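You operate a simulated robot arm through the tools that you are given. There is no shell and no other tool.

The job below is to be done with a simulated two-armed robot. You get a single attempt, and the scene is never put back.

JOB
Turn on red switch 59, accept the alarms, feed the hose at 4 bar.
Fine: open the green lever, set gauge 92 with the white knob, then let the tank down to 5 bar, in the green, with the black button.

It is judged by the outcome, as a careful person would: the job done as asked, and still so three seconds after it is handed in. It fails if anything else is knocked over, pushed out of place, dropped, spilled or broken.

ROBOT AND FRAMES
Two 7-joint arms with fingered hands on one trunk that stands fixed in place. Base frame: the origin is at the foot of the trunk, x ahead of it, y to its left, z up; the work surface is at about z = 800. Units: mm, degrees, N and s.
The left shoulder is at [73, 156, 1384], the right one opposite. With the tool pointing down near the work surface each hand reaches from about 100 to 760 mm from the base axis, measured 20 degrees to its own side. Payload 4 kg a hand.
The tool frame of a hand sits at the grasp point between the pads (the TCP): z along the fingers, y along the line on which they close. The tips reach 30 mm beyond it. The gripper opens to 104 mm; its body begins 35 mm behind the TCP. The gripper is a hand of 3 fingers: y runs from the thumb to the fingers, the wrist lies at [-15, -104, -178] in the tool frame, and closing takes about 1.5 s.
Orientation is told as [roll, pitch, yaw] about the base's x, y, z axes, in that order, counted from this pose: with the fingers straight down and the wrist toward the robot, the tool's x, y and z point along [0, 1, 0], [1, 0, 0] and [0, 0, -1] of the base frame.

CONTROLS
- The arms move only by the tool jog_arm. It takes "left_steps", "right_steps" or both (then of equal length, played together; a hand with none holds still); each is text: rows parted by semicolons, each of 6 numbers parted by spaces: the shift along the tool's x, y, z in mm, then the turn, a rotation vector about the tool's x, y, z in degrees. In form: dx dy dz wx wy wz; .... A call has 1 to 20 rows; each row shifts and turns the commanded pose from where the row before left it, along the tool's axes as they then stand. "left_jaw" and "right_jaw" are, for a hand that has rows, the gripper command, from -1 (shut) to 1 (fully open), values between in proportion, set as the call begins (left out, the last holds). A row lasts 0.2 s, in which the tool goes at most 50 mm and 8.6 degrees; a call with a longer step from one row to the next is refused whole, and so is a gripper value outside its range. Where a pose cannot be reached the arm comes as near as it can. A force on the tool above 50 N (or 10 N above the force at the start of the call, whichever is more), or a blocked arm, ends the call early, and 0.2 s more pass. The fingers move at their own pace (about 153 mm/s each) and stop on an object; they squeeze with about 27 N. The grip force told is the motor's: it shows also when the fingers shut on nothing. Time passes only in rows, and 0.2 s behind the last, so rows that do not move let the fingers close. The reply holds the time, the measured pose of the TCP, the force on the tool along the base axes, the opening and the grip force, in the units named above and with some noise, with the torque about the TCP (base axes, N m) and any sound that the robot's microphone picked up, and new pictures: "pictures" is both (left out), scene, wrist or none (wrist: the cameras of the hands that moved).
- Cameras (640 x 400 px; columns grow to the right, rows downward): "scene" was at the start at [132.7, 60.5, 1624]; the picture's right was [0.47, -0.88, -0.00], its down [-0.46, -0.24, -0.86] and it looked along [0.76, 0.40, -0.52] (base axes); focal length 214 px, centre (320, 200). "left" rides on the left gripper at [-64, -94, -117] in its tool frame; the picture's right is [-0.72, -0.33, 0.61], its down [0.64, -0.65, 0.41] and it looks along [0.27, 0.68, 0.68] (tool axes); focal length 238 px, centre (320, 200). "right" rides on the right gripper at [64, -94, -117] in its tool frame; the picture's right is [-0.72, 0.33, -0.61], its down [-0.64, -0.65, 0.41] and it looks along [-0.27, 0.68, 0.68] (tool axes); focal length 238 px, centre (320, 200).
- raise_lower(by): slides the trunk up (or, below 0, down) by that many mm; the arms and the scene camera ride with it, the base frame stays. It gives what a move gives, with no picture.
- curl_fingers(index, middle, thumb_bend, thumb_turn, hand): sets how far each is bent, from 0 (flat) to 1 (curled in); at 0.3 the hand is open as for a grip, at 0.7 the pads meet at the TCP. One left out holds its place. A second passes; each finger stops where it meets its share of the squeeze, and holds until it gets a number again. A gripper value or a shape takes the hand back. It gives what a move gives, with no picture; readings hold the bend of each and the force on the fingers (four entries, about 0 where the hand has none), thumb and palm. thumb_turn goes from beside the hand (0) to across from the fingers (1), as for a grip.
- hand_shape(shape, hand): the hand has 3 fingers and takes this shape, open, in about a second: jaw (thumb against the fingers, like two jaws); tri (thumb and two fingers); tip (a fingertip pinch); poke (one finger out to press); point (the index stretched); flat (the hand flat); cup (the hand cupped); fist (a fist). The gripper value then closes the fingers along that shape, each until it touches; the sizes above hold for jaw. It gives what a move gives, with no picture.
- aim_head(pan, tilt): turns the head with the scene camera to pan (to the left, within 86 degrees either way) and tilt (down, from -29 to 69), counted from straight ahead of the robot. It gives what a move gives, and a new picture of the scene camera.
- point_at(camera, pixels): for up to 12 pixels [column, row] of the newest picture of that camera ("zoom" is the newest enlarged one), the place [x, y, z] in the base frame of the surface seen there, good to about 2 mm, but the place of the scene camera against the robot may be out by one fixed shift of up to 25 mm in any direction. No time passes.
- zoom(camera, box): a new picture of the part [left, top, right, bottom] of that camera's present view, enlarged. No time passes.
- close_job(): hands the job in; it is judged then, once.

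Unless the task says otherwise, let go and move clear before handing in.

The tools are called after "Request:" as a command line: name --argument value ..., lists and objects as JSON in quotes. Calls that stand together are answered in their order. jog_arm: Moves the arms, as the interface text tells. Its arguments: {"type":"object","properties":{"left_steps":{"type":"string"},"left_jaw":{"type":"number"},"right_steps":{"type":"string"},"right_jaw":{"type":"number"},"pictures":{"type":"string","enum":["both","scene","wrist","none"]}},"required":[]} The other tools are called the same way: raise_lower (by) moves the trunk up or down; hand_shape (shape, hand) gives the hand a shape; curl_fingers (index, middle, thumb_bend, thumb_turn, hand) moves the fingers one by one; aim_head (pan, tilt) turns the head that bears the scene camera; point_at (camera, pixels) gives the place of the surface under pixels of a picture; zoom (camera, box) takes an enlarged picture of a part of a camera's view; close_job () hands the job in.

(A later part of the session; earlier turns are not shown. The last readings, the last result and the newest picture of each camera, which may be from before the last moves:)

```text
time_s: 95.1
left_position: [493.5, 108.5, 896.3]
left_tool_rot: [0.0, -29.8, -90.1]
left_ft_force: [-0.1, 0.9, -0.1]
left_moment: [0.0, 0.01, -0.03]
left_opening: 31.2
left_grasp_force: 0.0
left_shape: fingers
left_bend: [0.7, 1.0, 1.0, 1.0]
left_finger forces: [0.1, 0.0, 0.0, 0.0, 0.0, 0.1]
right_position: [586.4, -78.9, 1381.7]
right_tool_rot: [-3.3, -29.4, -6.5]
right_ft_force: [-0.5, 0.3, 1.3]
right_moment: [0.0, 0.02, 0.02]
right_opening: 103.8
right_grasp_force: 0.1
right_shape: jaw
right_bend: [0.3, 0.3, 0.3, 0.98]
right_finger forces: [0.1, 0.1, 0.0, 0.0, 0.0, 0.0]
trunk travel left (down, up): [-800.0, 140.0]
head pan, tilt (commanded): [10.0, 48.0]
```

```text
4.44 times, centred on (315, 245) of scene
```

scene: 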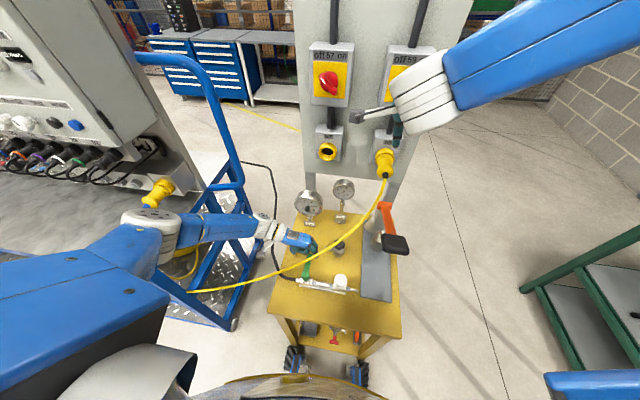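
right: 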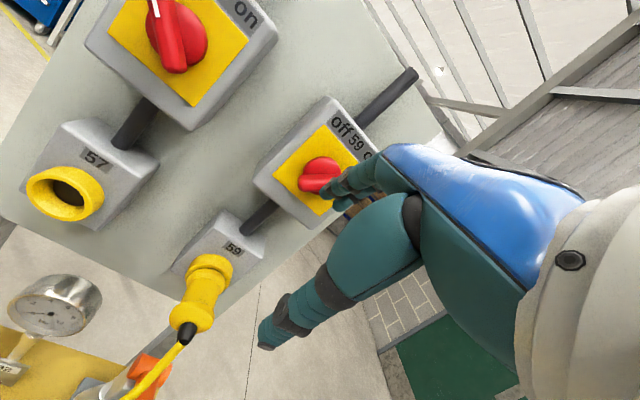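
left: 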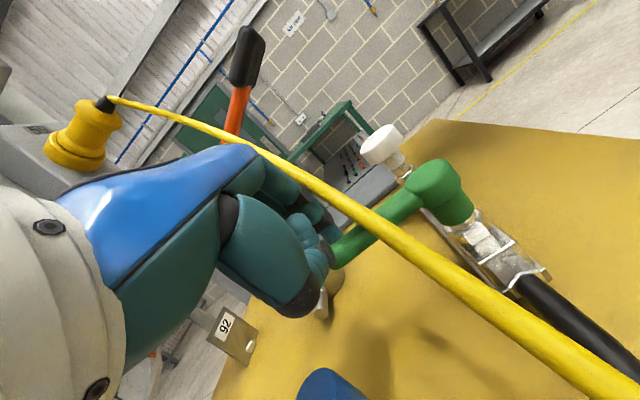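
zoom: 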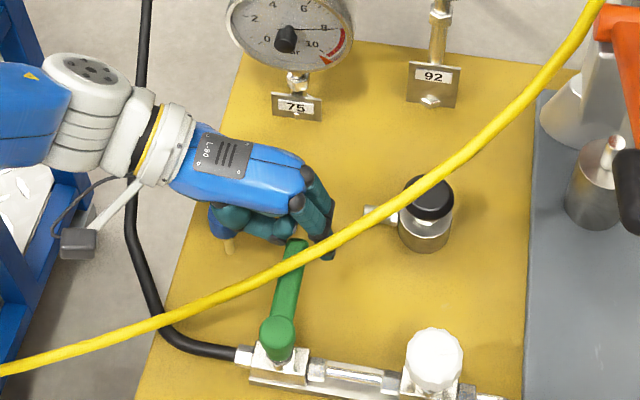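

The fingertip is on the lever's right side under the cable line. I'll push gently toward +y and watch whether it gives.

Request:
jog_arm --left_steps "0 -3.5 -2 0 0 0; -0.4 -3 -1.7 0 0 0; -0.4 -3 -1.7 0 0 0; 0 0 0 0 0 0; 0 0 0 0 0 0"

Request:
zoom --camera "scene" --box '[260, 200, 370, 290]'

```text
time_s: 96.3
left_position: [493.7, 117.6, 898.4]
left_tool_rot: [0.1, -29.8, -89.9]
left_ft_force: [0.6, -1.7, -0.5]
left_moment: [0.0, -0.04, 0.03]
left_opening: 32.1
left_grasp_force: 0.3
left_shape: fingers
left_bend: [0.69, 1.0, 1.0, 1.0]
left_finger forces: [1.2, 0.0, 0.1, 0.0, 0.0, 0.0]
right_position: [585.5, -79.2, 1382.7]
right_tool_rot: [-3.3, -29.3, -6.5]
right_ft_force: [-0.4, -0.5, 0.5]
right_moment: [0.02, -0.03, -0.01]
right_opening: 104.2
right_grasp_force: 0.0
right_shape: jaw
right_bend: [0.3, 0.3, 0.3, 0.98]
right_finger forces: [0.1, 0.0, 0.0, 0.1, 0.0, 0.0]
trunk travel left (down, up): [-800.0, 140.0]
head pan, tilt (commanded): [10.0, 48.0]
```

scene: 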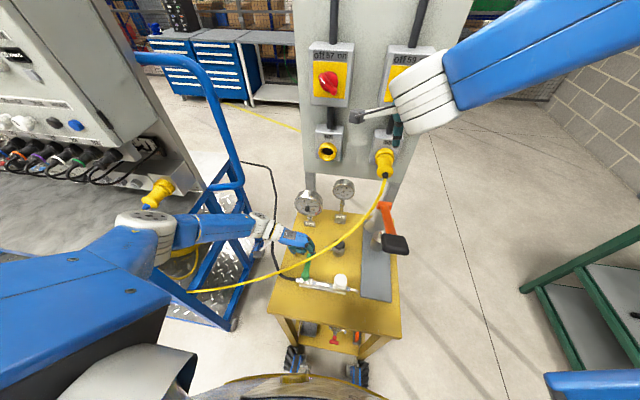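
left: 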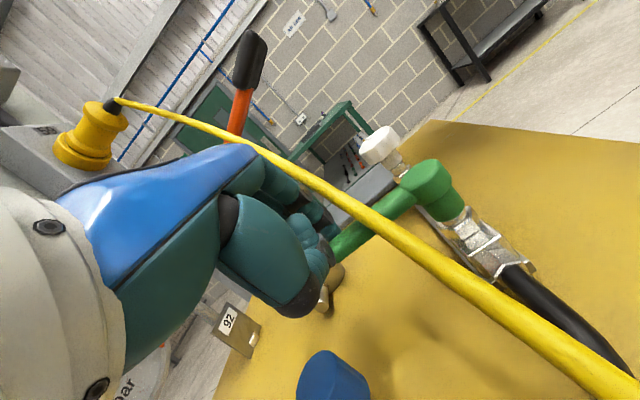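

```text
4.44 times, centred on (315, 245) of scene
```

zoom: 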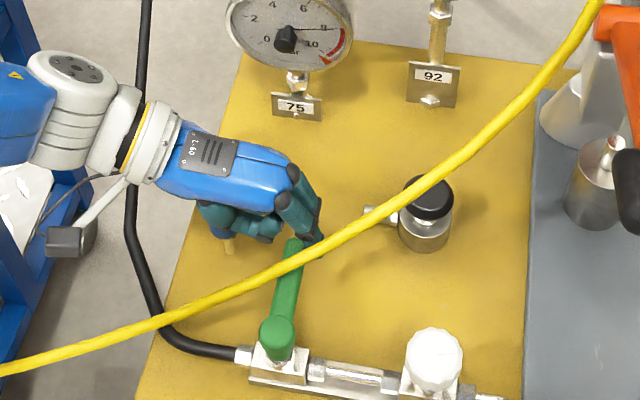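

Contact has just started at about 1.7 N. I'll continue pushing along the arc.

Request:
jog_arm --left_steps "0.3 -2.6 -1.5 0 0 0; 0.3 -2.6 -1.5 0 0 0; 0.2 -2.6 -1.5 0 0 0; 0 -2.6 -1.5 0 0 0; 0 0 0 0 0 0; 0 0 0 0 0 0"

Request:
zoom --camera "scene" --box '[260, 200, 370, 290]'

```text
time_s: 97.7
left_position: [495.7, 130.5, 897.8]
left_tool_rot: [0.2, -29.8, -90.0]
left_ft_force: [-0.5, -1.9, -1.2]
left_moment: [-0.02, 0.01, 0.0]
left_opening: 32.2
left_grasp_force: 1.2
left_shape: fingers
left_bend: [0.69, 1.0, 1.0, 1.0]
left_finger forces: [1.0, 0.0, 0.0, 0.1, 0.0, 0.0]
right_position: [586.1, -80.5, 1382.0]
right_tool_rot: [-3.4, -29.4, -6.5]
right_ft_force: [0.4, 0.2, 0.6]
right_moment: [-0.02, -0.03, 0.03]
right_opening: 103.9
right_grasp_force: 0.0
right_shape: jaw
right_bend: [0.3, 0.3, 0.3, 0.98]
right_finger forces: [0.1, 0.0, 0.0, 0.0, 0.1, 0.0]
trunk travel left (down, up): [-800.0, 140.0]
head pan, tilt (commanded): [10.0, 48.0]
```

scene: 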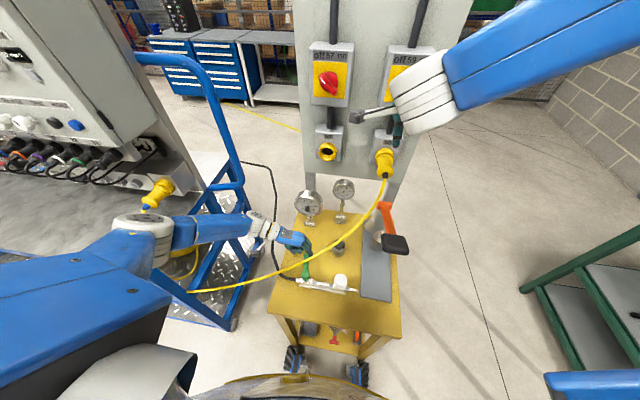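
left: 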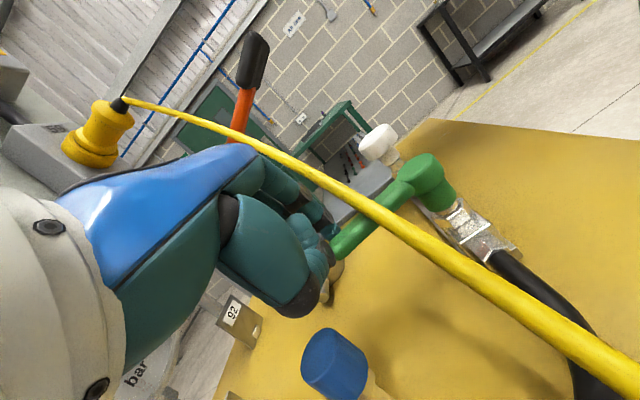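

```text
4.44 times, centred on (315, 245) of scene
```

zoom: 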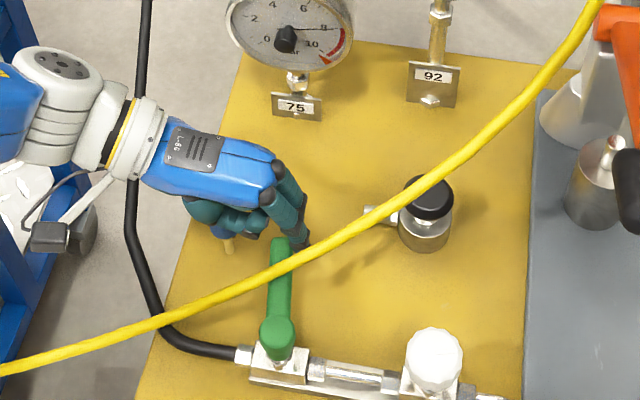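

The lever moves easily this way (~2 N), so counter-clockwise opens it. I'll continue along the arc, drifting inward so the finger stays on the handle, and watch the cable as the lever passes under it.

Request:
jog_arm --left_steps "-1.45 -3.25 -1.88 0 0 0; -1.45 -3.25 -1.88 0 0 0; -1.45 -3.25 -1.88 0 0 0; -1.45 -3.25 -1.88 0 0 0; 0 0 0 0 0 0"

Request:
zoom --camera "scene" --box '[260, 200, 370, 290]'

Request:
zoom --camera "left" --box '[290, 130, 490, 290]'

```text
time_s: 98.9
left_position: [488.4, 146.5, 896.1]
left_tool_rot: [0.2, -29.8, -90.0]
left_ft_force: [0.6, -1.1, 0.7]
left_moment: [-0.03, -0.02, 0.06]
left_opening: 32.3
left_grasp_force: 1.1
left_shape: fingers
left_bend: [0.69, 1.0, 1.0, 1.0]
left_finger forces: [1.4, 0.0, 0.0, 0.1, 0.0, 0.0]
right_position: [586.4, -79.7, 1383.4]
right_tool_rot: [-3.3, -29.5, -6.5]
right_ft_force: [-0.6, 0.3, -0.4]
right_moment: [0.02, 0.01, 0.01]
right_opening: 104.0
right_grasp_force: 0.0
right_shape: jaw
right_bend: [0.3, 0.3, 0.3, 0.98]
right_finger forces: [0.0, 0.1, 0.0, 0.0, 0.0, 0.0]
trunk travel left (down, up): [-800.0, 140.0]
head pan, tilt (commanded): [10.0, 48.0]
```

scene: 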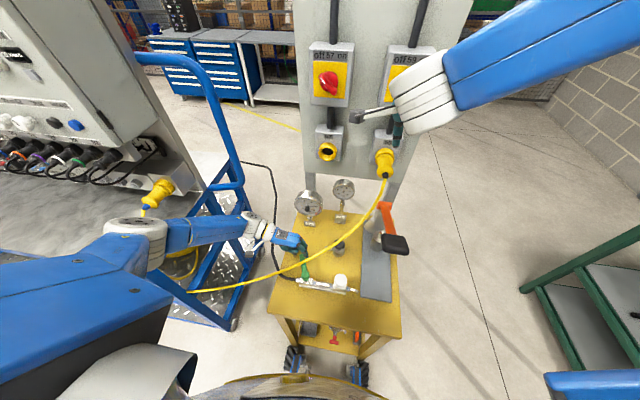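
left: 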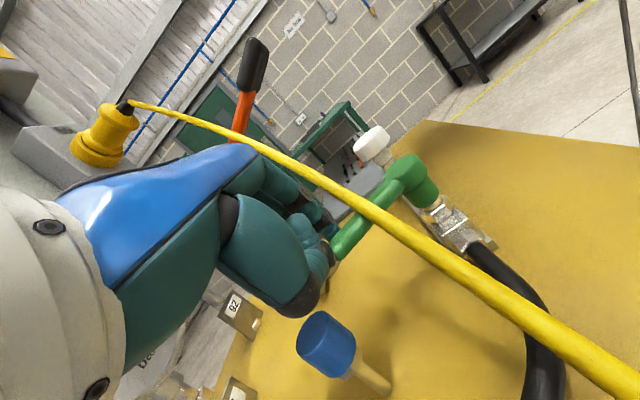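

```text
4.44 times, centred on (315, 245) of scene
```

zoom: 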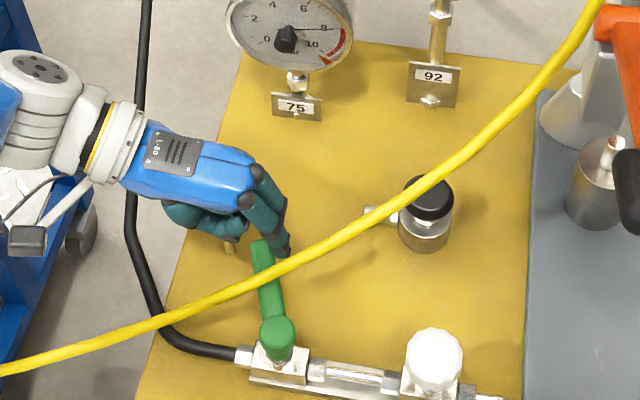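

```text
2.50 times, centred on (390, 210) of left
```

zoom: 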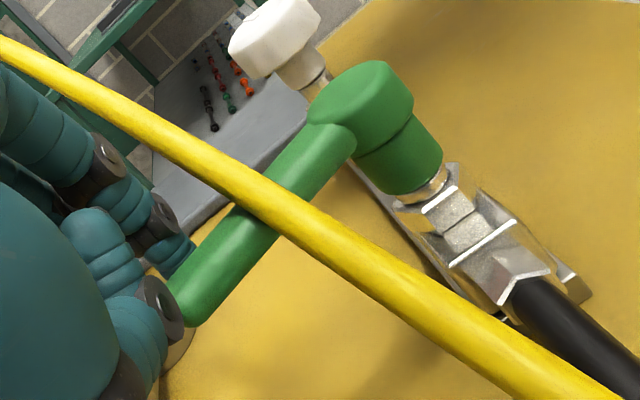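

The lever is at about 28° and the cable is undisturbed. I'll continue.

Request:
jog_arm --left_steps "-1 -2.86 -1.65 0 0 0; -1 -2.86 -1.65 0 0 0; -1 -2.86 -1.65 0 0 0; -2.07 -2.9 -1.7 0 0 0; 0 0 0 0 0 0"

Request:
zoom --camera "scene" --box '[260, 200, 370, 290]'

Request:
zoom --camera "left" --box '[290, 130, 490, 290]'

```text
time_s: 100.1
left_position: [486.0, 159.0, 897.0]
left_tool_rot: [0.1, -29.8, -90.2]
left_ft_force: [-0.1, -0.9, -0.1]
left_moment: [0.01, -0.01, 0.01]
left_opening: 32.4
left_grasp_force: 1.0
left_shape: fingers
left_bend: [0.69, 1.0, 1.0, 1.0]
left_finger forces: [1.5, 0.1, 0.0, 0.0, 0.0, 0.0]
right_position: [585.5, -78.9, 1382.8]
right_tool_rot: [-3.2, -29.4, -6.5]
right_ft_force: [0.4, -0.2, -0.6]
right_moment: [-0.04, 0.0, 0.0]
right_opening: 103.8
right_grasp_force: 0.1
right_shape: jaw
right_bend: [0.3, 0.3, 0.3, 0.98]
right_finger forces: [0.0, 0.0, 0.0, 0.0, 0.0, 0.0]
trunk travel left (down, up): [-800.0, 140.0]
head pan, tilt (commanded): [10.0, 48.0]
```

scene: 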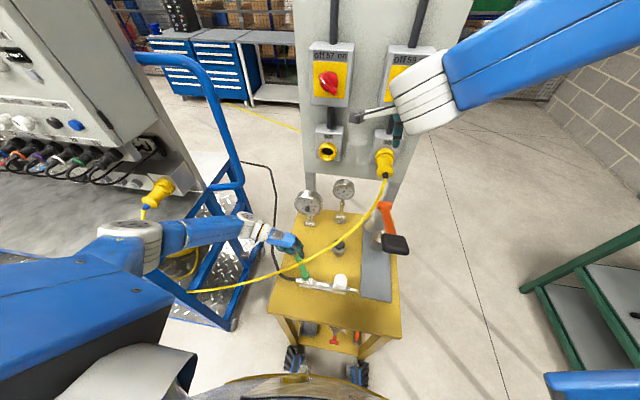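
left: 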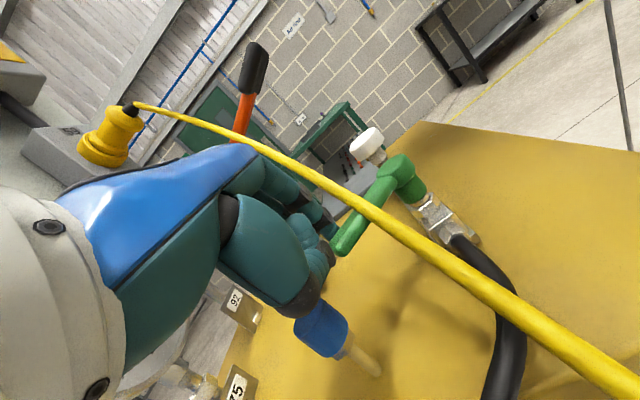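

```text
4.44 times, centred on (315, 245) of scene
```

zoom: 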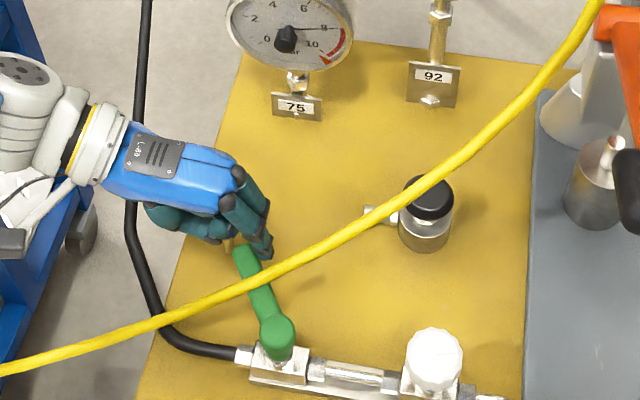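

```text
2.50 times, centred on (390, 210) of left
```

zoom: 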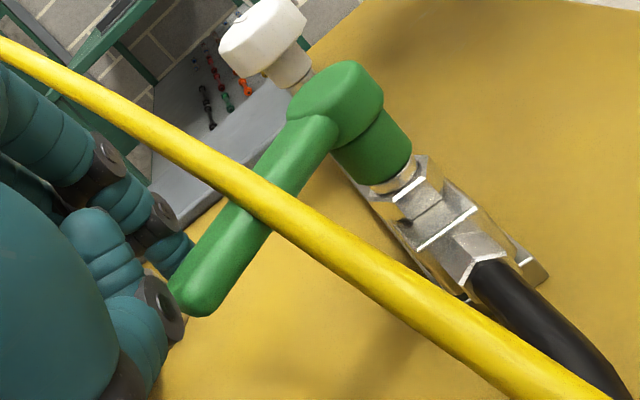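

The lever is at about 40° and both the cable and the blue knob are untouched. Continuing the arc, now bending toward −x.

Request:
jog_arm --left_steps "-2.23 -2.17 -1.25 0 0 0; -2.23 -2.17 -1.25 0 0 0; -2.23 -2.17 -1.25 0 0 0; -2.63 -2.54 -1.47 0 0 0; -2.63 -2.54 -1.47 0 0 0; 0 0 0 0 0 0"

Request:
zoom --camera "scene" --box '[260, 200, 370, 290]'

Request:
zoom --camera "left" --box '[290, 130, 490, 290]'

```text
time_s: 101.5
left_position: [471.9, 171.3, 896.5]
left_tool_rot: [0.1, -29.8, -90.0]
left_ft_force: [2.1, 0.3, 0.1]
left_moment: [-0.05, 0.0, 0.04]
left_opening: 31.4
left_grasp_force: 0.1
left_shape: fingers
left_bend: [0.7, 1.0, 1.0, 1.0]
left_finger forces: [1.5, 0.0, 0.0, 0.0, 0.1, 0.0]
right_position: [585.7, -79.2, 1383.1]
right_tool_rot: [-3.2, -29.4, -6.4]
right_ft_force: [0.9, 0.0, 1.8]
right_moment: [-0.01, 0.02, -0.01]
right_opening: 104.1
right_grasp_force: 0.1
right_shape: jaw
right_bend: [0.3, 0.3, 0.3, 0.98]
right_finger forces: [0.1, 0.0, 0.1, 0.0, 0.0, 0.1]
trunk travel left (down, up): [-800.0, 140.0]
head pan, tilt (commanded): [10.0, 48.0]
```

scene: 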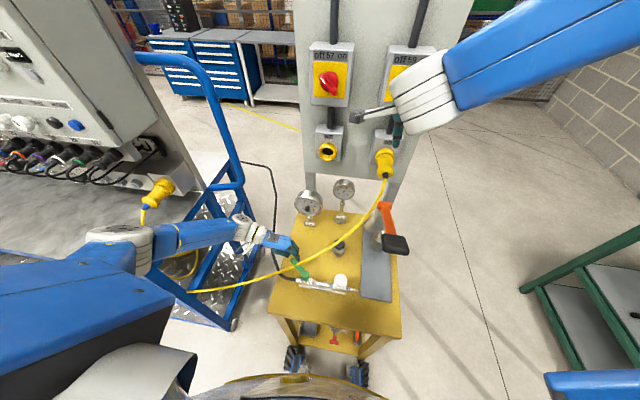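
left: 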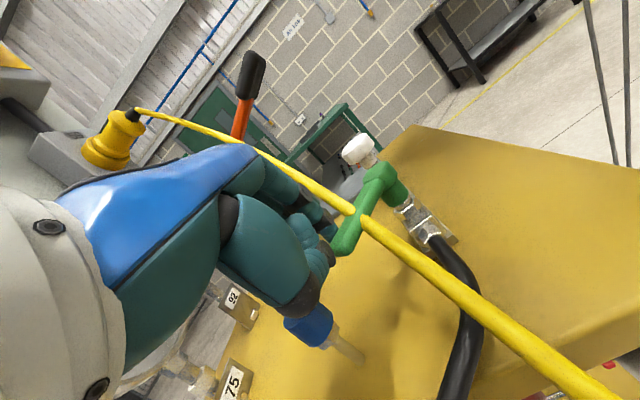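

```text
4.44 times, centred on (315, 245) of scene
```

zoom: 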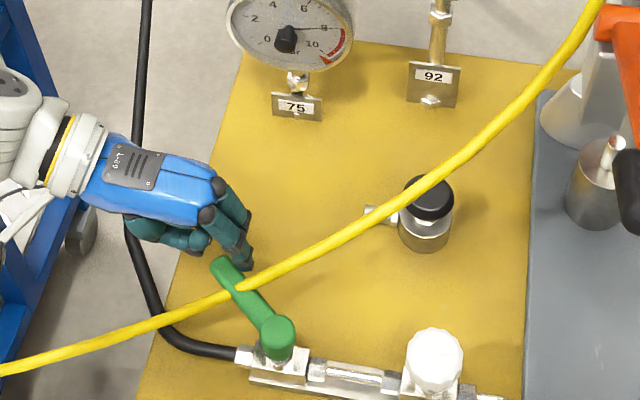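

```text
2.50 times, centred on (390, 210) of left
```

zoom: 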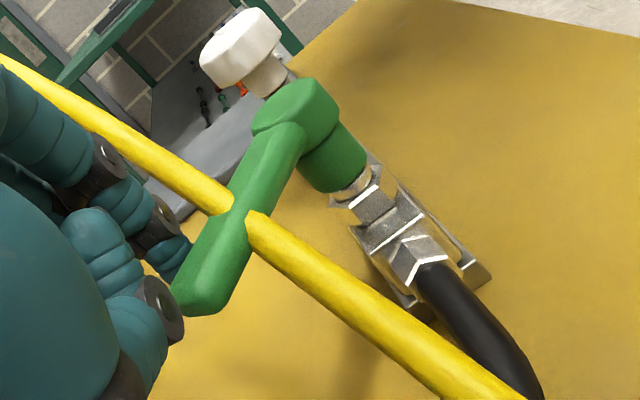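

The lever passes straight through the cable in the picture without moving it, so the cable is not a physical obstacle. I'll continue the arc to about 80°.

Request:
jog_arm --left_steps "-2.45 -2.45 -1.41 0 0 0; -2.45 -2.45 -1.41 0 0 0; -2.45 -2.45 -1.41 0 0 0; -2.45 -2.45 -1.41 0 0 0; -3.47 -1.62 -0.93 0 0 0; -3.47 -1.62 -0.93 0 0 0; -3.47 -1.62 -0.93 0 0 0; 0 0 0 0 0 0"

Request:
zoom --camera "scene" --box '[260, 200, 370, 290]'

Request:
zoom --camera "left" --box '[290, 130, 490, 290]'

```text
time_s: 103.3
left_position: [453.7, 189.4, 896.4]
left_tool_rot: [0.0, -29.8, -89.9]
left_ft_force: [1.0, -1.2, 0.2]
left_moment: [-0.01, 0.03, 0.04]
left_opening: 31.7
left_grasp_force: 0.2
left_shape: fingers
left_bend: [0.69, 1.0, 1.0, 1.0]
left_finger forces: [1.1, 0.0, 0.0, 0.0, 0.1, 0.0]
right_position: [586.0, -77.9, 1382.1]
right_tool_rot: [-3.3, -29.5, -6.4]
right_ft_force: [-0.1, -0.6, 0.2]
right_moment: [0.0, 0.0, 0.01]
right_opening: 103.4
right_grasp_force: 0.2
right_shape: jaw
right_bend: [0.3, 0.3, 0.3, 0.98]
right_finger forces: [0.0, 0.0, 0.0, 0.1, 0.0, 0.0]
trunk travel left (down, up): [-800.0, 140.0]
head pan, tilt (commanded): [10.0, 48.0]
```

scene: 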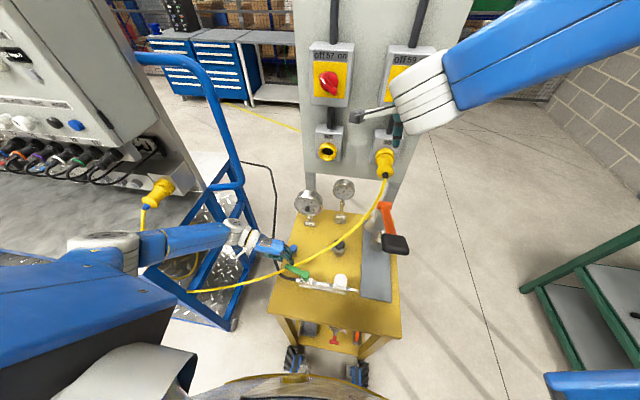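
left: 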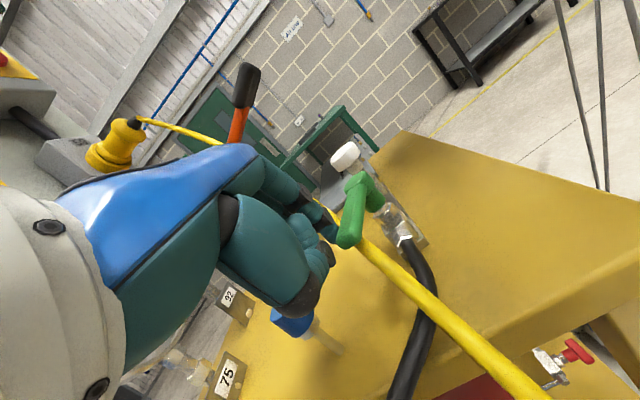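

```text
4.44 times, centred on (315, 245) of scene
```

zoom: 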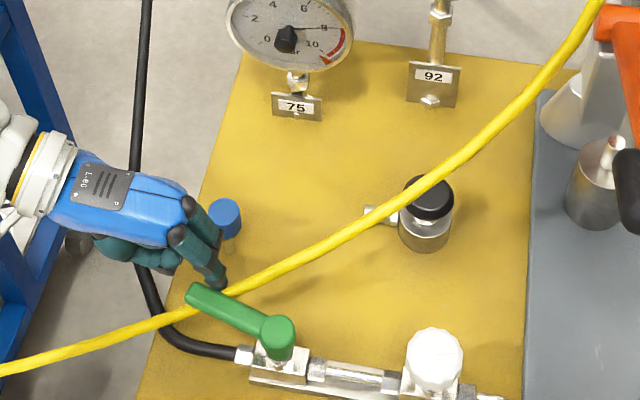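

```text
2.50 times, centred on (390, 210) of left
```

zoom: 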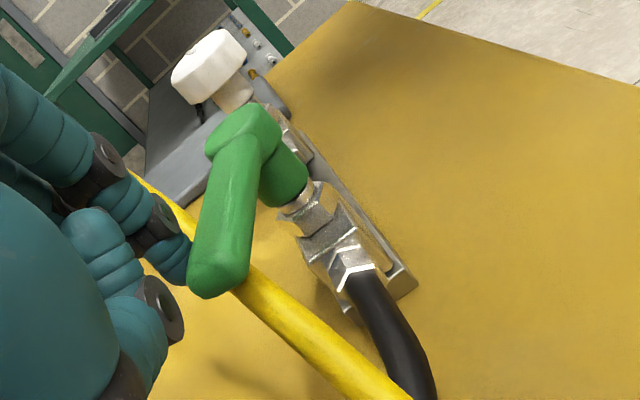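

The lever is at about 75–78°. I'll push it the rest of the way toward −x until it meets its stop.

Request:
jog_arm --left_steps "-3.5 -0.5 -0.3 0 0 0; -3.5 -0.5 -0.3 0 0 0; -3.5 -0.3 -0.2 0 0 0; -3.5 0 0 0 0 0; -2 0 0 0 0 0; 0 0 0 0 0 0; 0 0 0 0 0 0"

Request:
zoom --camera "scene" --box '[260, 200, 370, 290]'

Request:
zoom --camera "left" --box '[290, 130, 490, 290]'

```text
time_s: 104.9
left_position: [438.3, 191.4, 898.2]
left_tool_rot: [0.0, -29.7, -90.1]
left_ft_force: [2.5, 2.0, -1.5]
left_moment: [0.01, -0.02, 0.02]
left_opening: 30.8
left_grasp_force: 0.7
left_shape: fingers
left_bend: [0.7, 1.0, 1.0, 1.0]
left_finger forces: [1.5, 0.0, 0.0, 0.1, 0.1, 0.0]
right_position: [586.1, -78.5, 1382.9]
right_tool_rot: [-3.3, -29.3, -6.3]
right_ft_force: [0.0, -0.9, 0.2]
right_moment: [-0.02, -0.02, 0.02]
right_opening: 104.1
right_grasp_force: 0.1
right_shape: jaw
right_bend: [0.3, 0.3, 0.3, 0.98]
right_finger forces: [0.0, 0.0, 0.1, 0.0, 0.0, 0.0]
trunk travel left (down, up): [-800.0, 140.0]
head pan, tilt (commanded): [10.0, 48.0]
```

scene: 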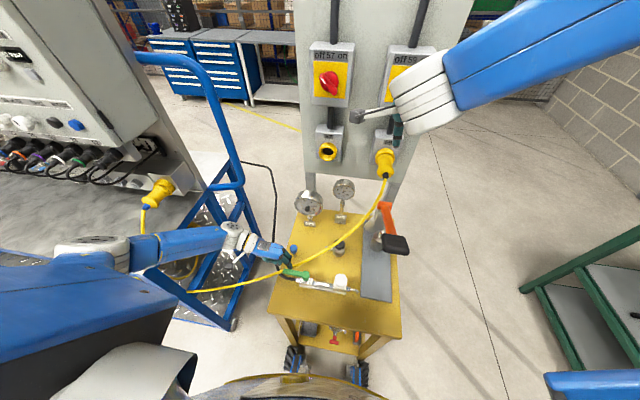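
left: 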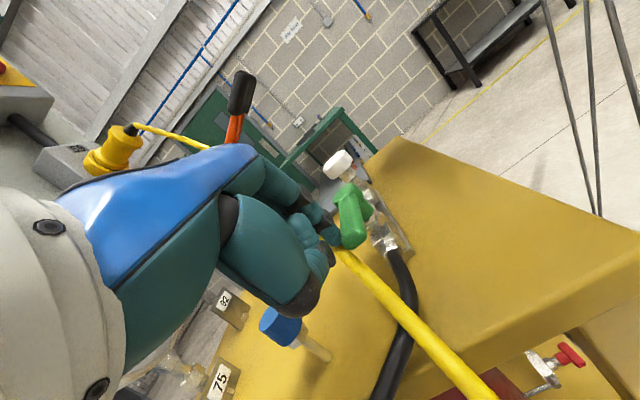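

```text
4.44 times, centred on (315, 245) of scene
```

zoom: 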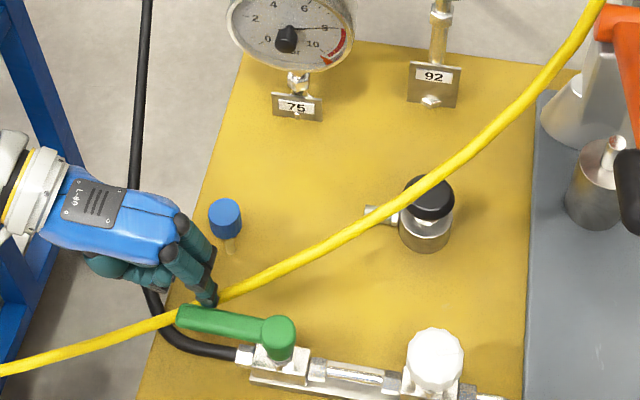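

```text
2.50 times, centred on (390, 210) of left
```

zoom: 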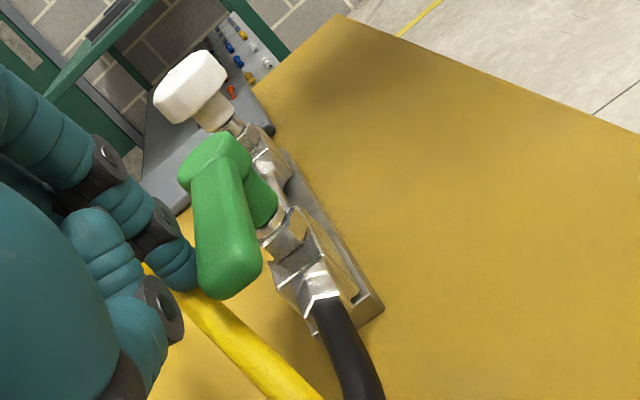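

The lever now looks nearly in line with the pipe. I'll push a bit more to confirm it's against its stop.

Request:
jog_arm --left_steps "-2 0 0 0 0 0; -2 0 0 0 0 0; -2 0 0 0 0 0; 0 0 0 0 0 0; 0 0 0 0 0 0"

Request:
zoom --camera "scene" --box '[260, 200, 370, 290]'

```text
time_s: 106.1
left_position: [434.1, 190.0, 895.4]
left_tool_rot: [0.1, -29.9, -90.0]
left_ft_force: [14.8, 1.9, 4.0]
left_moment: [-0.07, -0.09, 0.21]
left_opening: 30.1
left_grasp_force: 7.4
left_shape: fingers
left_bend: [0.7, 1.0, 1.0, 1.0]
left_finger forces: [14.8, 0.0, 0.0, 0.0, 0.0, 0.0]
right_position: [589.3, -78.3, 1382.0]
right_tool_rot: [-3.3, -29.2, -6.4]
right_ft_force: [-0.5, -1.2, -0.2]
right_moment: [0.02, 0.02, 0.02]
right_opening: 103.8
right_grasp_force: 0.0
right_shape: jaw
right_bend: [0.3, 0.3, 0.3, 0.98]
right_finger forces: [0.0, 0.1, 0.0, 0.0, 0.0, 0.1]
trunk travel left (down, up): [-800.0, 140.0]
head pan, tilt (commanded): [10.0, 48.0]
```

scene: 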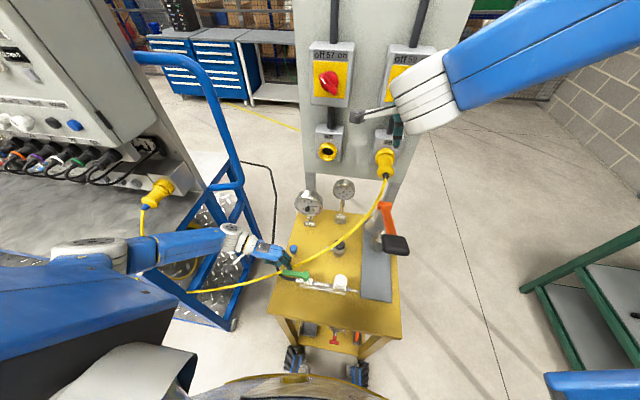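
left: 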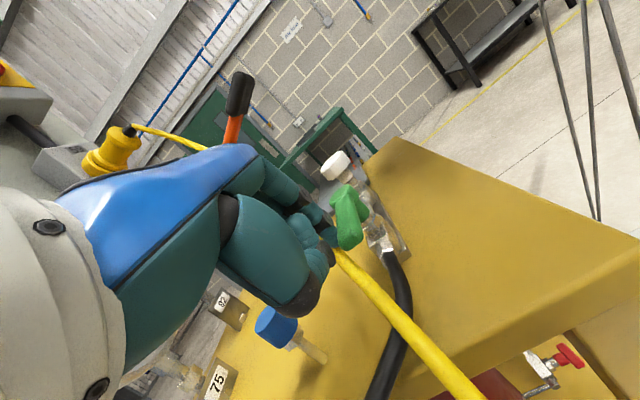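

```text
4.44 times, centred on (315, 245) of scene
```

zoom: 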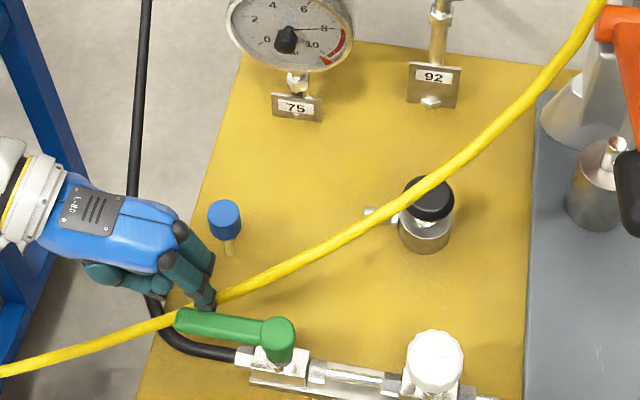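

The force rose to 15 N with no further travel, so the lever is fully open against its stop, in line with the pipe. I'll back the finger off and lift clear.

Request:
jog_arm --left_steps "4 0 0 0 0 0; 5 0 0 0 0 0; 5 0 0 0 0 0; 0 13 -22.5 0 0 0; 0 15 -26 0 0 0; 0 15 -26 0 0 0; 0 15 -26 0 0 0; 0 -5 -30 0 0 0; 0 -15 -30 0 0 0; 0 -15 -30 0 0 0; 0 0 0 0 0 0"

Request:
zoom --camera "scene" --box '[270, 170, 390, 260]'

Request:
zoom --camera "scene" --box '[260, 220, 390, 310]'

```text
time_s: 108.5
left_position: [445.1, 265.9, 1074.8]
left_tool_rot: [0.1, -29.8, -90.1]
left_ft_force: [0.3, 1.3, -0.2]
left_moment: [-0.01, 0.02, 0.01]
left_opening: 31.1
left_grasp_force: 0.1
left_shape: fingers
left_bend: [0.7, 1.0, 1.0, 1.0]
left_finger forces: [0.0, 0.0, 0.0, 0.0, 0.0, 0.0]
right_position: [586.0, -78.5, 1382.0]
right_tool_rot: [-3.3, -29.3, -6.4]
right_ft_force: [0.1, -0.4, -0.1]
right_moment: [-0.02, 0.01, 0.01]
right_opening: 103.9
right_grasp_force: 0.0
right_shape: jaw
right_bend: [0.3, 0.3, 0.3, 0.98]
right_finger forces: [0.0, 0.0, 0.0, 0.1, 0.0, 0.0]
trunk travel left (down, up): [-800.0, 140.0]
head pan, tilt (commanded): [10.0, 48.0]
```

scene: 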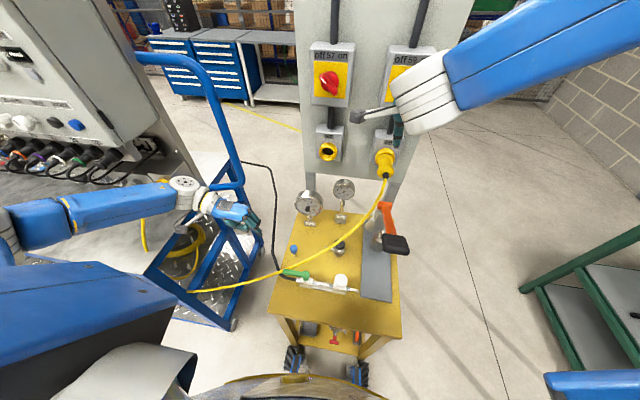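
left: 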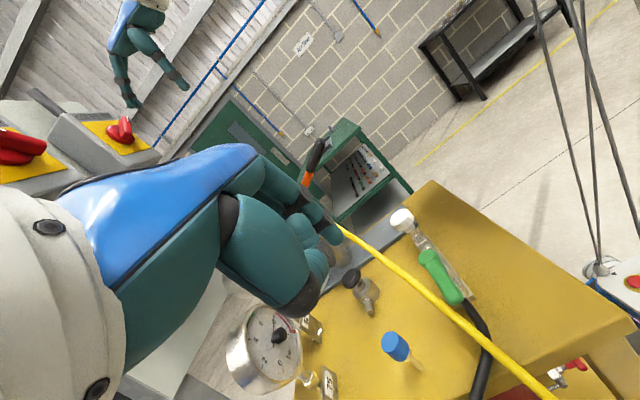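

```text
4.44 times, centred on (330, 215) of scene
```

zoom: 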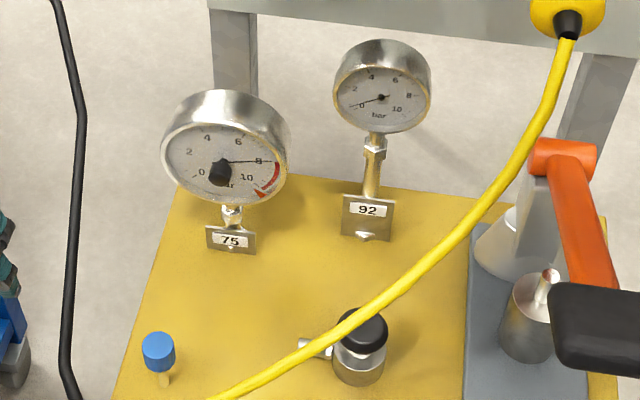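

```text
4.44 times, centred on (325, 265) of scene
```

zoom: 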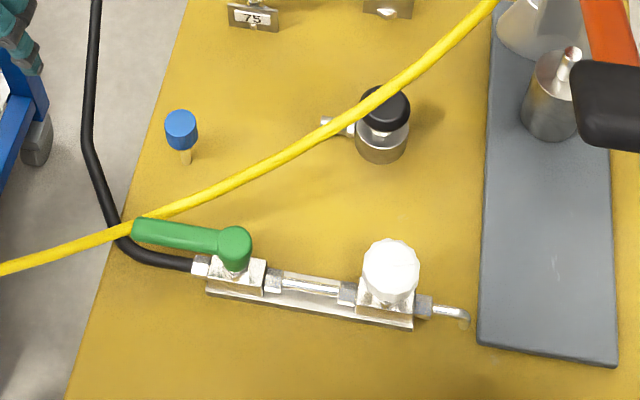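

The lever is open, gauge 92 is still near 0 and gauge 75 near 8. Now the white regulator knob with the right hand: I'll bring it back and down over the near side of the board, turning it to point straight down.

Request:
jog_arm --right_steps "4.4 -34.6 9 0 0 0; 4.4 -34.6 9 0 0 0; 4.4 -34.6 9 0 0 0; 4.4 -34.6 9 0 0 0; 4.4 -34.6 9 0 0 0; 4.4 -34.6 9 0 0 0; 0 0 0 2.67 2.2 -7.3; 0 0 0 2.67 2.2 -7.3; 0 0 0 2.67 2.2 -7.3; 0 0 0 2.67 2.2 -7.3; 0 0 0 2.67 2.2 -7.3; 0 0 0 2.67 2.2 -7.3; 0 0 0 2.67 2.2 -7.3; 0 0 0 2.67 2.2 -7.3; 0 0 0 2.67 2.2 -7.3; 0 0 0 0 0 0"

```text
time_s: 110.5
left_position: [443.0, 269.8, 1074.8]
left_tool_rot: [0.0, -29.8, -90.1]
left_ft_force: [-0.5, -0.8, 0.4]
left_moment: [0.04, 0.0, -0.01]
left_opening: 31.2
left_grasp_force: 0.0
left_shape: fingers
left_bend: [0.7, 1.0, 1.0, 1.0]
left_finger forces: [0.0, 0.0, 0.0, 0.0, 0.0, 0.0]
right_position: [407.9, -43.2, 1172.4]
right_tool_rot: [6.1, -7.0, 3.3]
right_ft_force: [-0.7, -0.1, 0.0]
right_moment: [-0.01, 0.02, -0.04]
right_opening: 103.8
right_grasp_force: 0.0
right_shape: jaw
right_bend: [0.3, 0.3, 0.3, 0.98]
right_finger forces: [0.1, 0.0, 0.1, 0.0, 0.0, 0.0]
right hand out of reach, approached as far as the arm can: row 9
trunk travel left (down, up): [-800.0, 140.0]
head pan, tilt (commanded): [10.0, 48.0]
stopped in row 9 (right hand): the arm was blocked; the commanded pose is now the measured one
```

scene: 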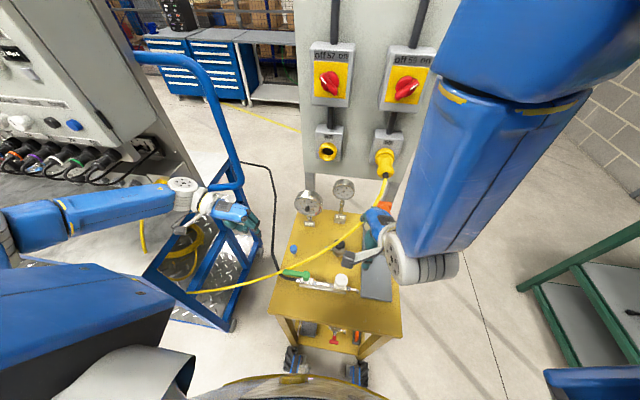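
right: 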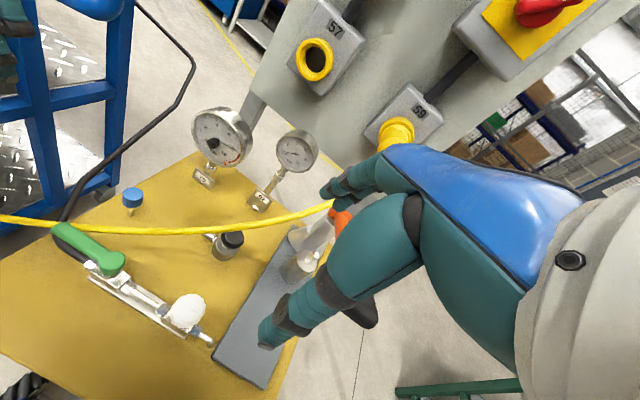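

The arm folded too tightly because the wrist came close to the shoulder. Raising the trunk will stretch both arms for work on the low board, so I'll lift it 140 mm.

Request:
raise_lower --by 140

Request:
jog_arm --right_steps "0 10 30 0 0 0; 0 10 30 0 0 0; 0 5 35 0 0 0; 0 5 35 0 0 0; 0 0 35 0 0 0; 0 0 35 0 0 0; 0 0 0 0 0 0"

```text
time_s: 112.2
left_position: [444.1, 267.9, 1214.4]
left_tool_rot: [0.0, -29.8, -90.0]
left_ft_force: [0.0, 0.5, -0.7]
left_moment: [0.0, -0.01, 0.04]
left_opening: 31.4
left_grasp_force: 0.1
left_shape: fingers
left_bend: [0.7, 1.0, 1.0, 1.0]
left_finger forces: [0.0, 0.0, 0.1, 0.0, 0.0, 0.0]
right_position: [409.8, -44.6, 1312.4]
right_tool_rot: [6.5, -7.0, 3.3]
right_ft_force: [0.8, -0.7, -0.2]
right_moment: [0.01, 0.0, 0.01]
right_opening: 104.0
right_grasp_force: 0.1
right_shape: jaw
right_bend: [0.3, 0.3, 0.3, 0.98]
right_finger forces: [0.0, 0.1, 0.0, 0.0, 0.0, 0.0]
trunk travel left (down, up): [-940.0, 0.0]
head pan, tilt (commanded): [10.0, 48.0]
```

```text
time_s: 113.8
left_position: [443.7, 265.1, 1214.8]
left_tool_rot: [0.1, -29.8, -90.2]
left_ft_force: [-0.3, 0.8, -0.2]
left_moment: [-0.02, -0.02, 0.0]
left_opening: 31.2
left_grasp_force: 0.1
left_shape: fingers
left_bend: [0.7, 1.0, 1.0, 1.0]
left_finger forces: [0.0, 0.0, 0.1, 0.1, 0.0, 0.0]
right_position: [462.6, -20.6, 1117.4]
right_tool_rot: [6.3, -7.1, 3.3]
right_ft_force: [0.4, -0.1, 0.5]
right_moment: [0.01, 0.01, -0.01]
right_opening: 103.9
right_grasp_force: 0.0
right_shape: jaw
right_bend: [0.3, 0.3, 0.3, 0.98]
right_finger forces: [0.1, 0.1, 0.0, 0.1, 0.1, 0.0]
trunk travel left (down, up): [-940.0, 0.0]
head pan, tilt (commanded): [10.0, 48.0]
```

scene: 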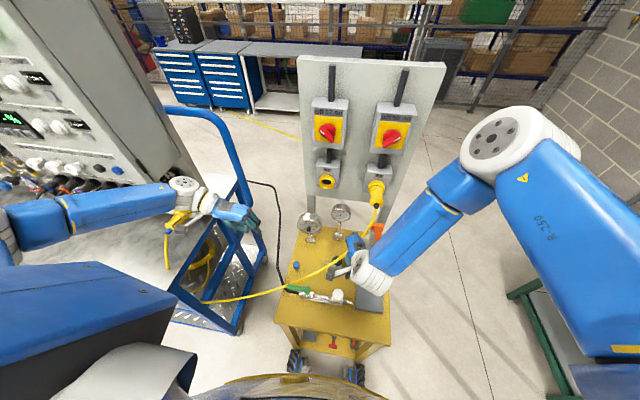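
right: 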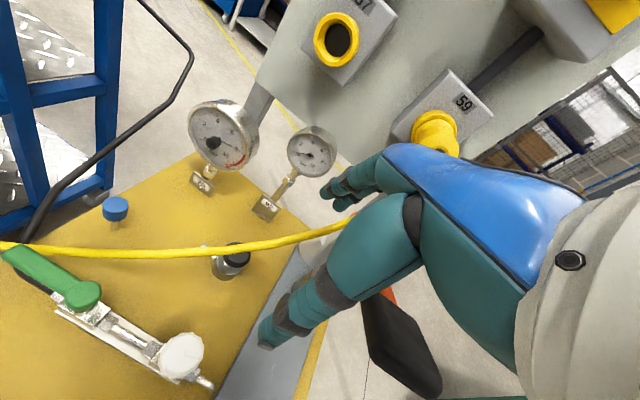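

Now the right arm has a comfortable elbow-out posture. I'll square the hand to straight down and position it above the white knob.

Request:
jog_arm --right_steps "0 0 0 3.55 -3.15 0; 0 0 0 3.55 -3.15 0; 5 -18 15 0 0 0; 7 -18 20 0 0 0; 7 -18 20 0 0 0; 0 0 0 0 0 0"

Request:
zoom --camera "right" --box '[60, 230, 260, 400]'

```text
time_s: 115.2
left_position: [442.9, 265.0, 1215.0]
left_tool_rot: [0.1, -29.7, -90.0]
left_ft_force: [-1.0, -0.4, 0.0]
left_moment: [-0.03, 0.01, 0.03]
left_opening: 30.9
left_grasp_force: 0.2
left_shape: fingers
left_bend: [0.7, 1.0, 1.0, 1.0]
left_finger forces: [0.0, 0.0, 0.0, 0.0, 0.0, 0.1]
right_position: [407.4, -7.3, 1063.6]
right_tool_rot: [-0.1, 0.0, 3.7]
right_ft_force: [0.4, 0.4, 0.0]
right_moment: [-0.03, -0.02, -0.01]
right_opening: 104.0
right_grasp_force: 0.0
right_shape: jaw
right_bend: [0.3, 0.3, 0.3, 0.98]
right_finger forces: [0.0, 0.1, 0.0, 0.0, 0.0, 0.0]
trunk travel left (down, up): [-940.0, 0.0]
head pan, tilt (commanded): [10.0, 48.0]
```

scene: 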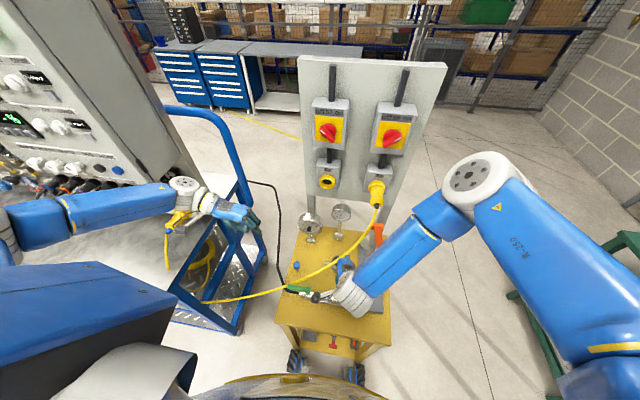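
right: 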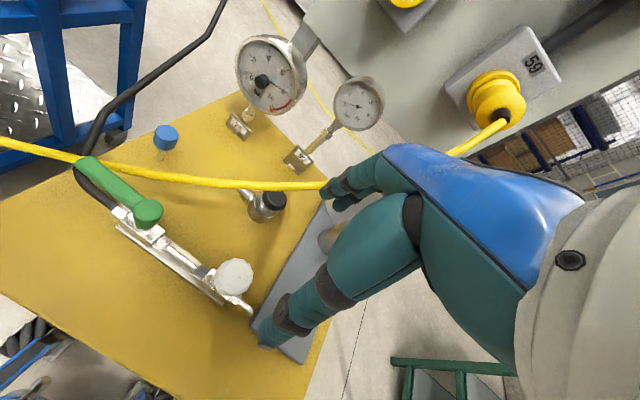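

```text
2.35 times, centred on (160, 315) of right
```

zoom: 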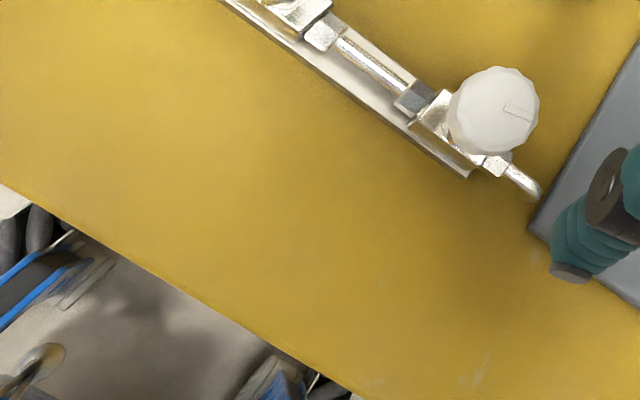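

The right camera sees the knob at (233,276) and both gauges. I'll locate the knob exactly.

Request:
zoom --camera "right" --box '[190, 240, 280, 310]'

Request:
point_at --camera "right" --pixels '[[235, 275], [225, 262], [245, 262], [250, 280], [232, 292], [217, 278], [247, 270], [235, 259], [214, 290], [225, 296]]'

```text
5.71 times, centred on (235, 275) of right
```

zoom: 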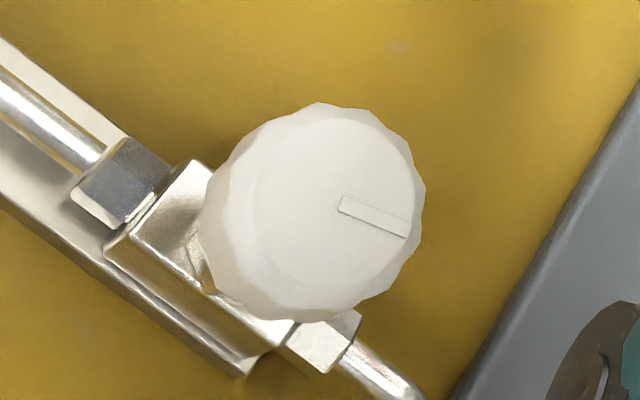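

```text
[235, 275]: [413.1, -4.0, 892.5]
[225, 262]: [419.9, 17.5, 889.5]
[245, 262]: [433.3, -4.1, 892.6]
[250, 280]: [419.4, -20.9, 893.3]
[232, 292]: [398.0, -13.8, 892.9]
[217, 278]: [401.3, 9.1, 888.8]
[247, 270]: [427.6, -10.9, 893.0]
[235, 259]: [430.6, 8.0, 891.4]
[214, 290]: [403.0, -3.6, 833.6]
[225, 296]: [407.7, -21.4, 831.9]
```

Request:
point_at --camera "zoom" --pixels '[[331, 214], [331, 124], [406, 180], [345, 305], [256, 215], [345, 205], [403, 230], [318, 105], [422, 190], [205, 215], [385, 285], [280, 150]]'

```text
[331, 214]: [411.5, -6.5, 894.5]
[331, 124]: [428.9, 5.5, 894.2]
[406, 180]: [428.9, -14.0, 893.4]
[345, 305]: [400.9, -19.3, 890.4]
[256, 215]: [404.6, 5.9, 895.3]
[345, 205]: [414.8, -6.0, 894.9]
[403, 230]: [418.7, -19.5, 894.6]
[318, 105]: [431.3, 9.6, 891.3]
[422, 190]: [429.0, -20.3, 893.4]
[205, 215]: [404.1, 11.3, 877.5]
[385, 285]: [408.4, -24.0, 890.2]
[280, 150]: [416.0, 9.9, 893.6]
```

Knob centre is about (414.5, −5.5), top at z≈894, and its index mark points toward −y. I'll move over its axis and test how far the wrist can turn in each direction.

Request:
jog_arm --right_steps "1.5 3.5 25 0 0 0; 0 3.5 25 0 0 0; 0 0 20 0 0 0; 0 0 0 0 0 -8; 0 0 0 0 0 -8; 0 0 0 0 0 -8; 0 0 0 0 0 -8; 0 0 0 0 0 -8; 0 0 0 0 0 -8; 0 0 0 0 0 -8; 0 0 0 0 0 0"

```text
time_s: 117.5
left_position: [443.4, 266.3, 1214.2]
left_tool_rot: [0.1, -29.8, -90.0]
left_ft_force: [0.0, -0.8, 0.3]
left_moment: [-0.03, 0.04, 0.0]
left_opening: 31.2
left_grasp_force: 0.0
left_shape: fingers
left_bend: [0.7, 1.0, 1.0, 1.0]
left_finger forces: [0.1, 0.1, 0.0, 0.0, 0.0, 0.0]
right_position: [381.4, 38.7, 996.7]
right_tool_rot: [-2.9, 5.3, 32.1]
right_ft_force: [0.3, -0.7, 0.5]
right_moment: [0.0, -0.01, -0.04]
right_opening: 103.9
right_grasp_force: 0.1
right_shape: jaw
right_bend: [0.3, 0.3, 0.3, 0.98]
right_finger forces: [0.1, 0.0, 0.1, 0.1, 0.0, 0.0]
right hand out of reach, approached as far as the arm can: row 5, 6, 7, 8, 9, 10
trunk travel left (down, up): [-940.0, 0.0]
head pan, tilt (commanded): [10.0, 48.0]
```

scene: 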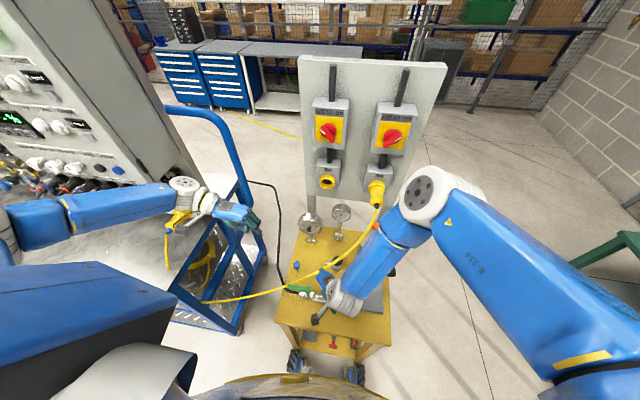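
right: 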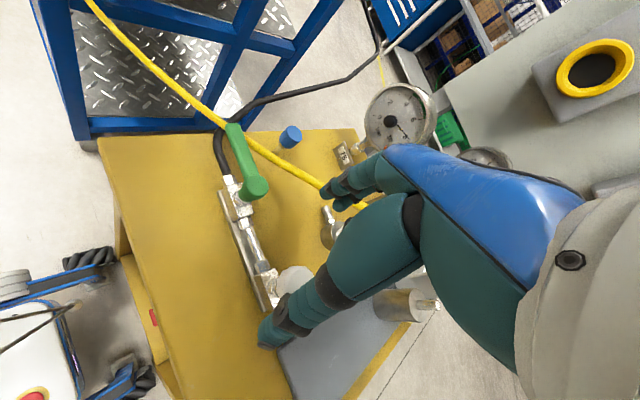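

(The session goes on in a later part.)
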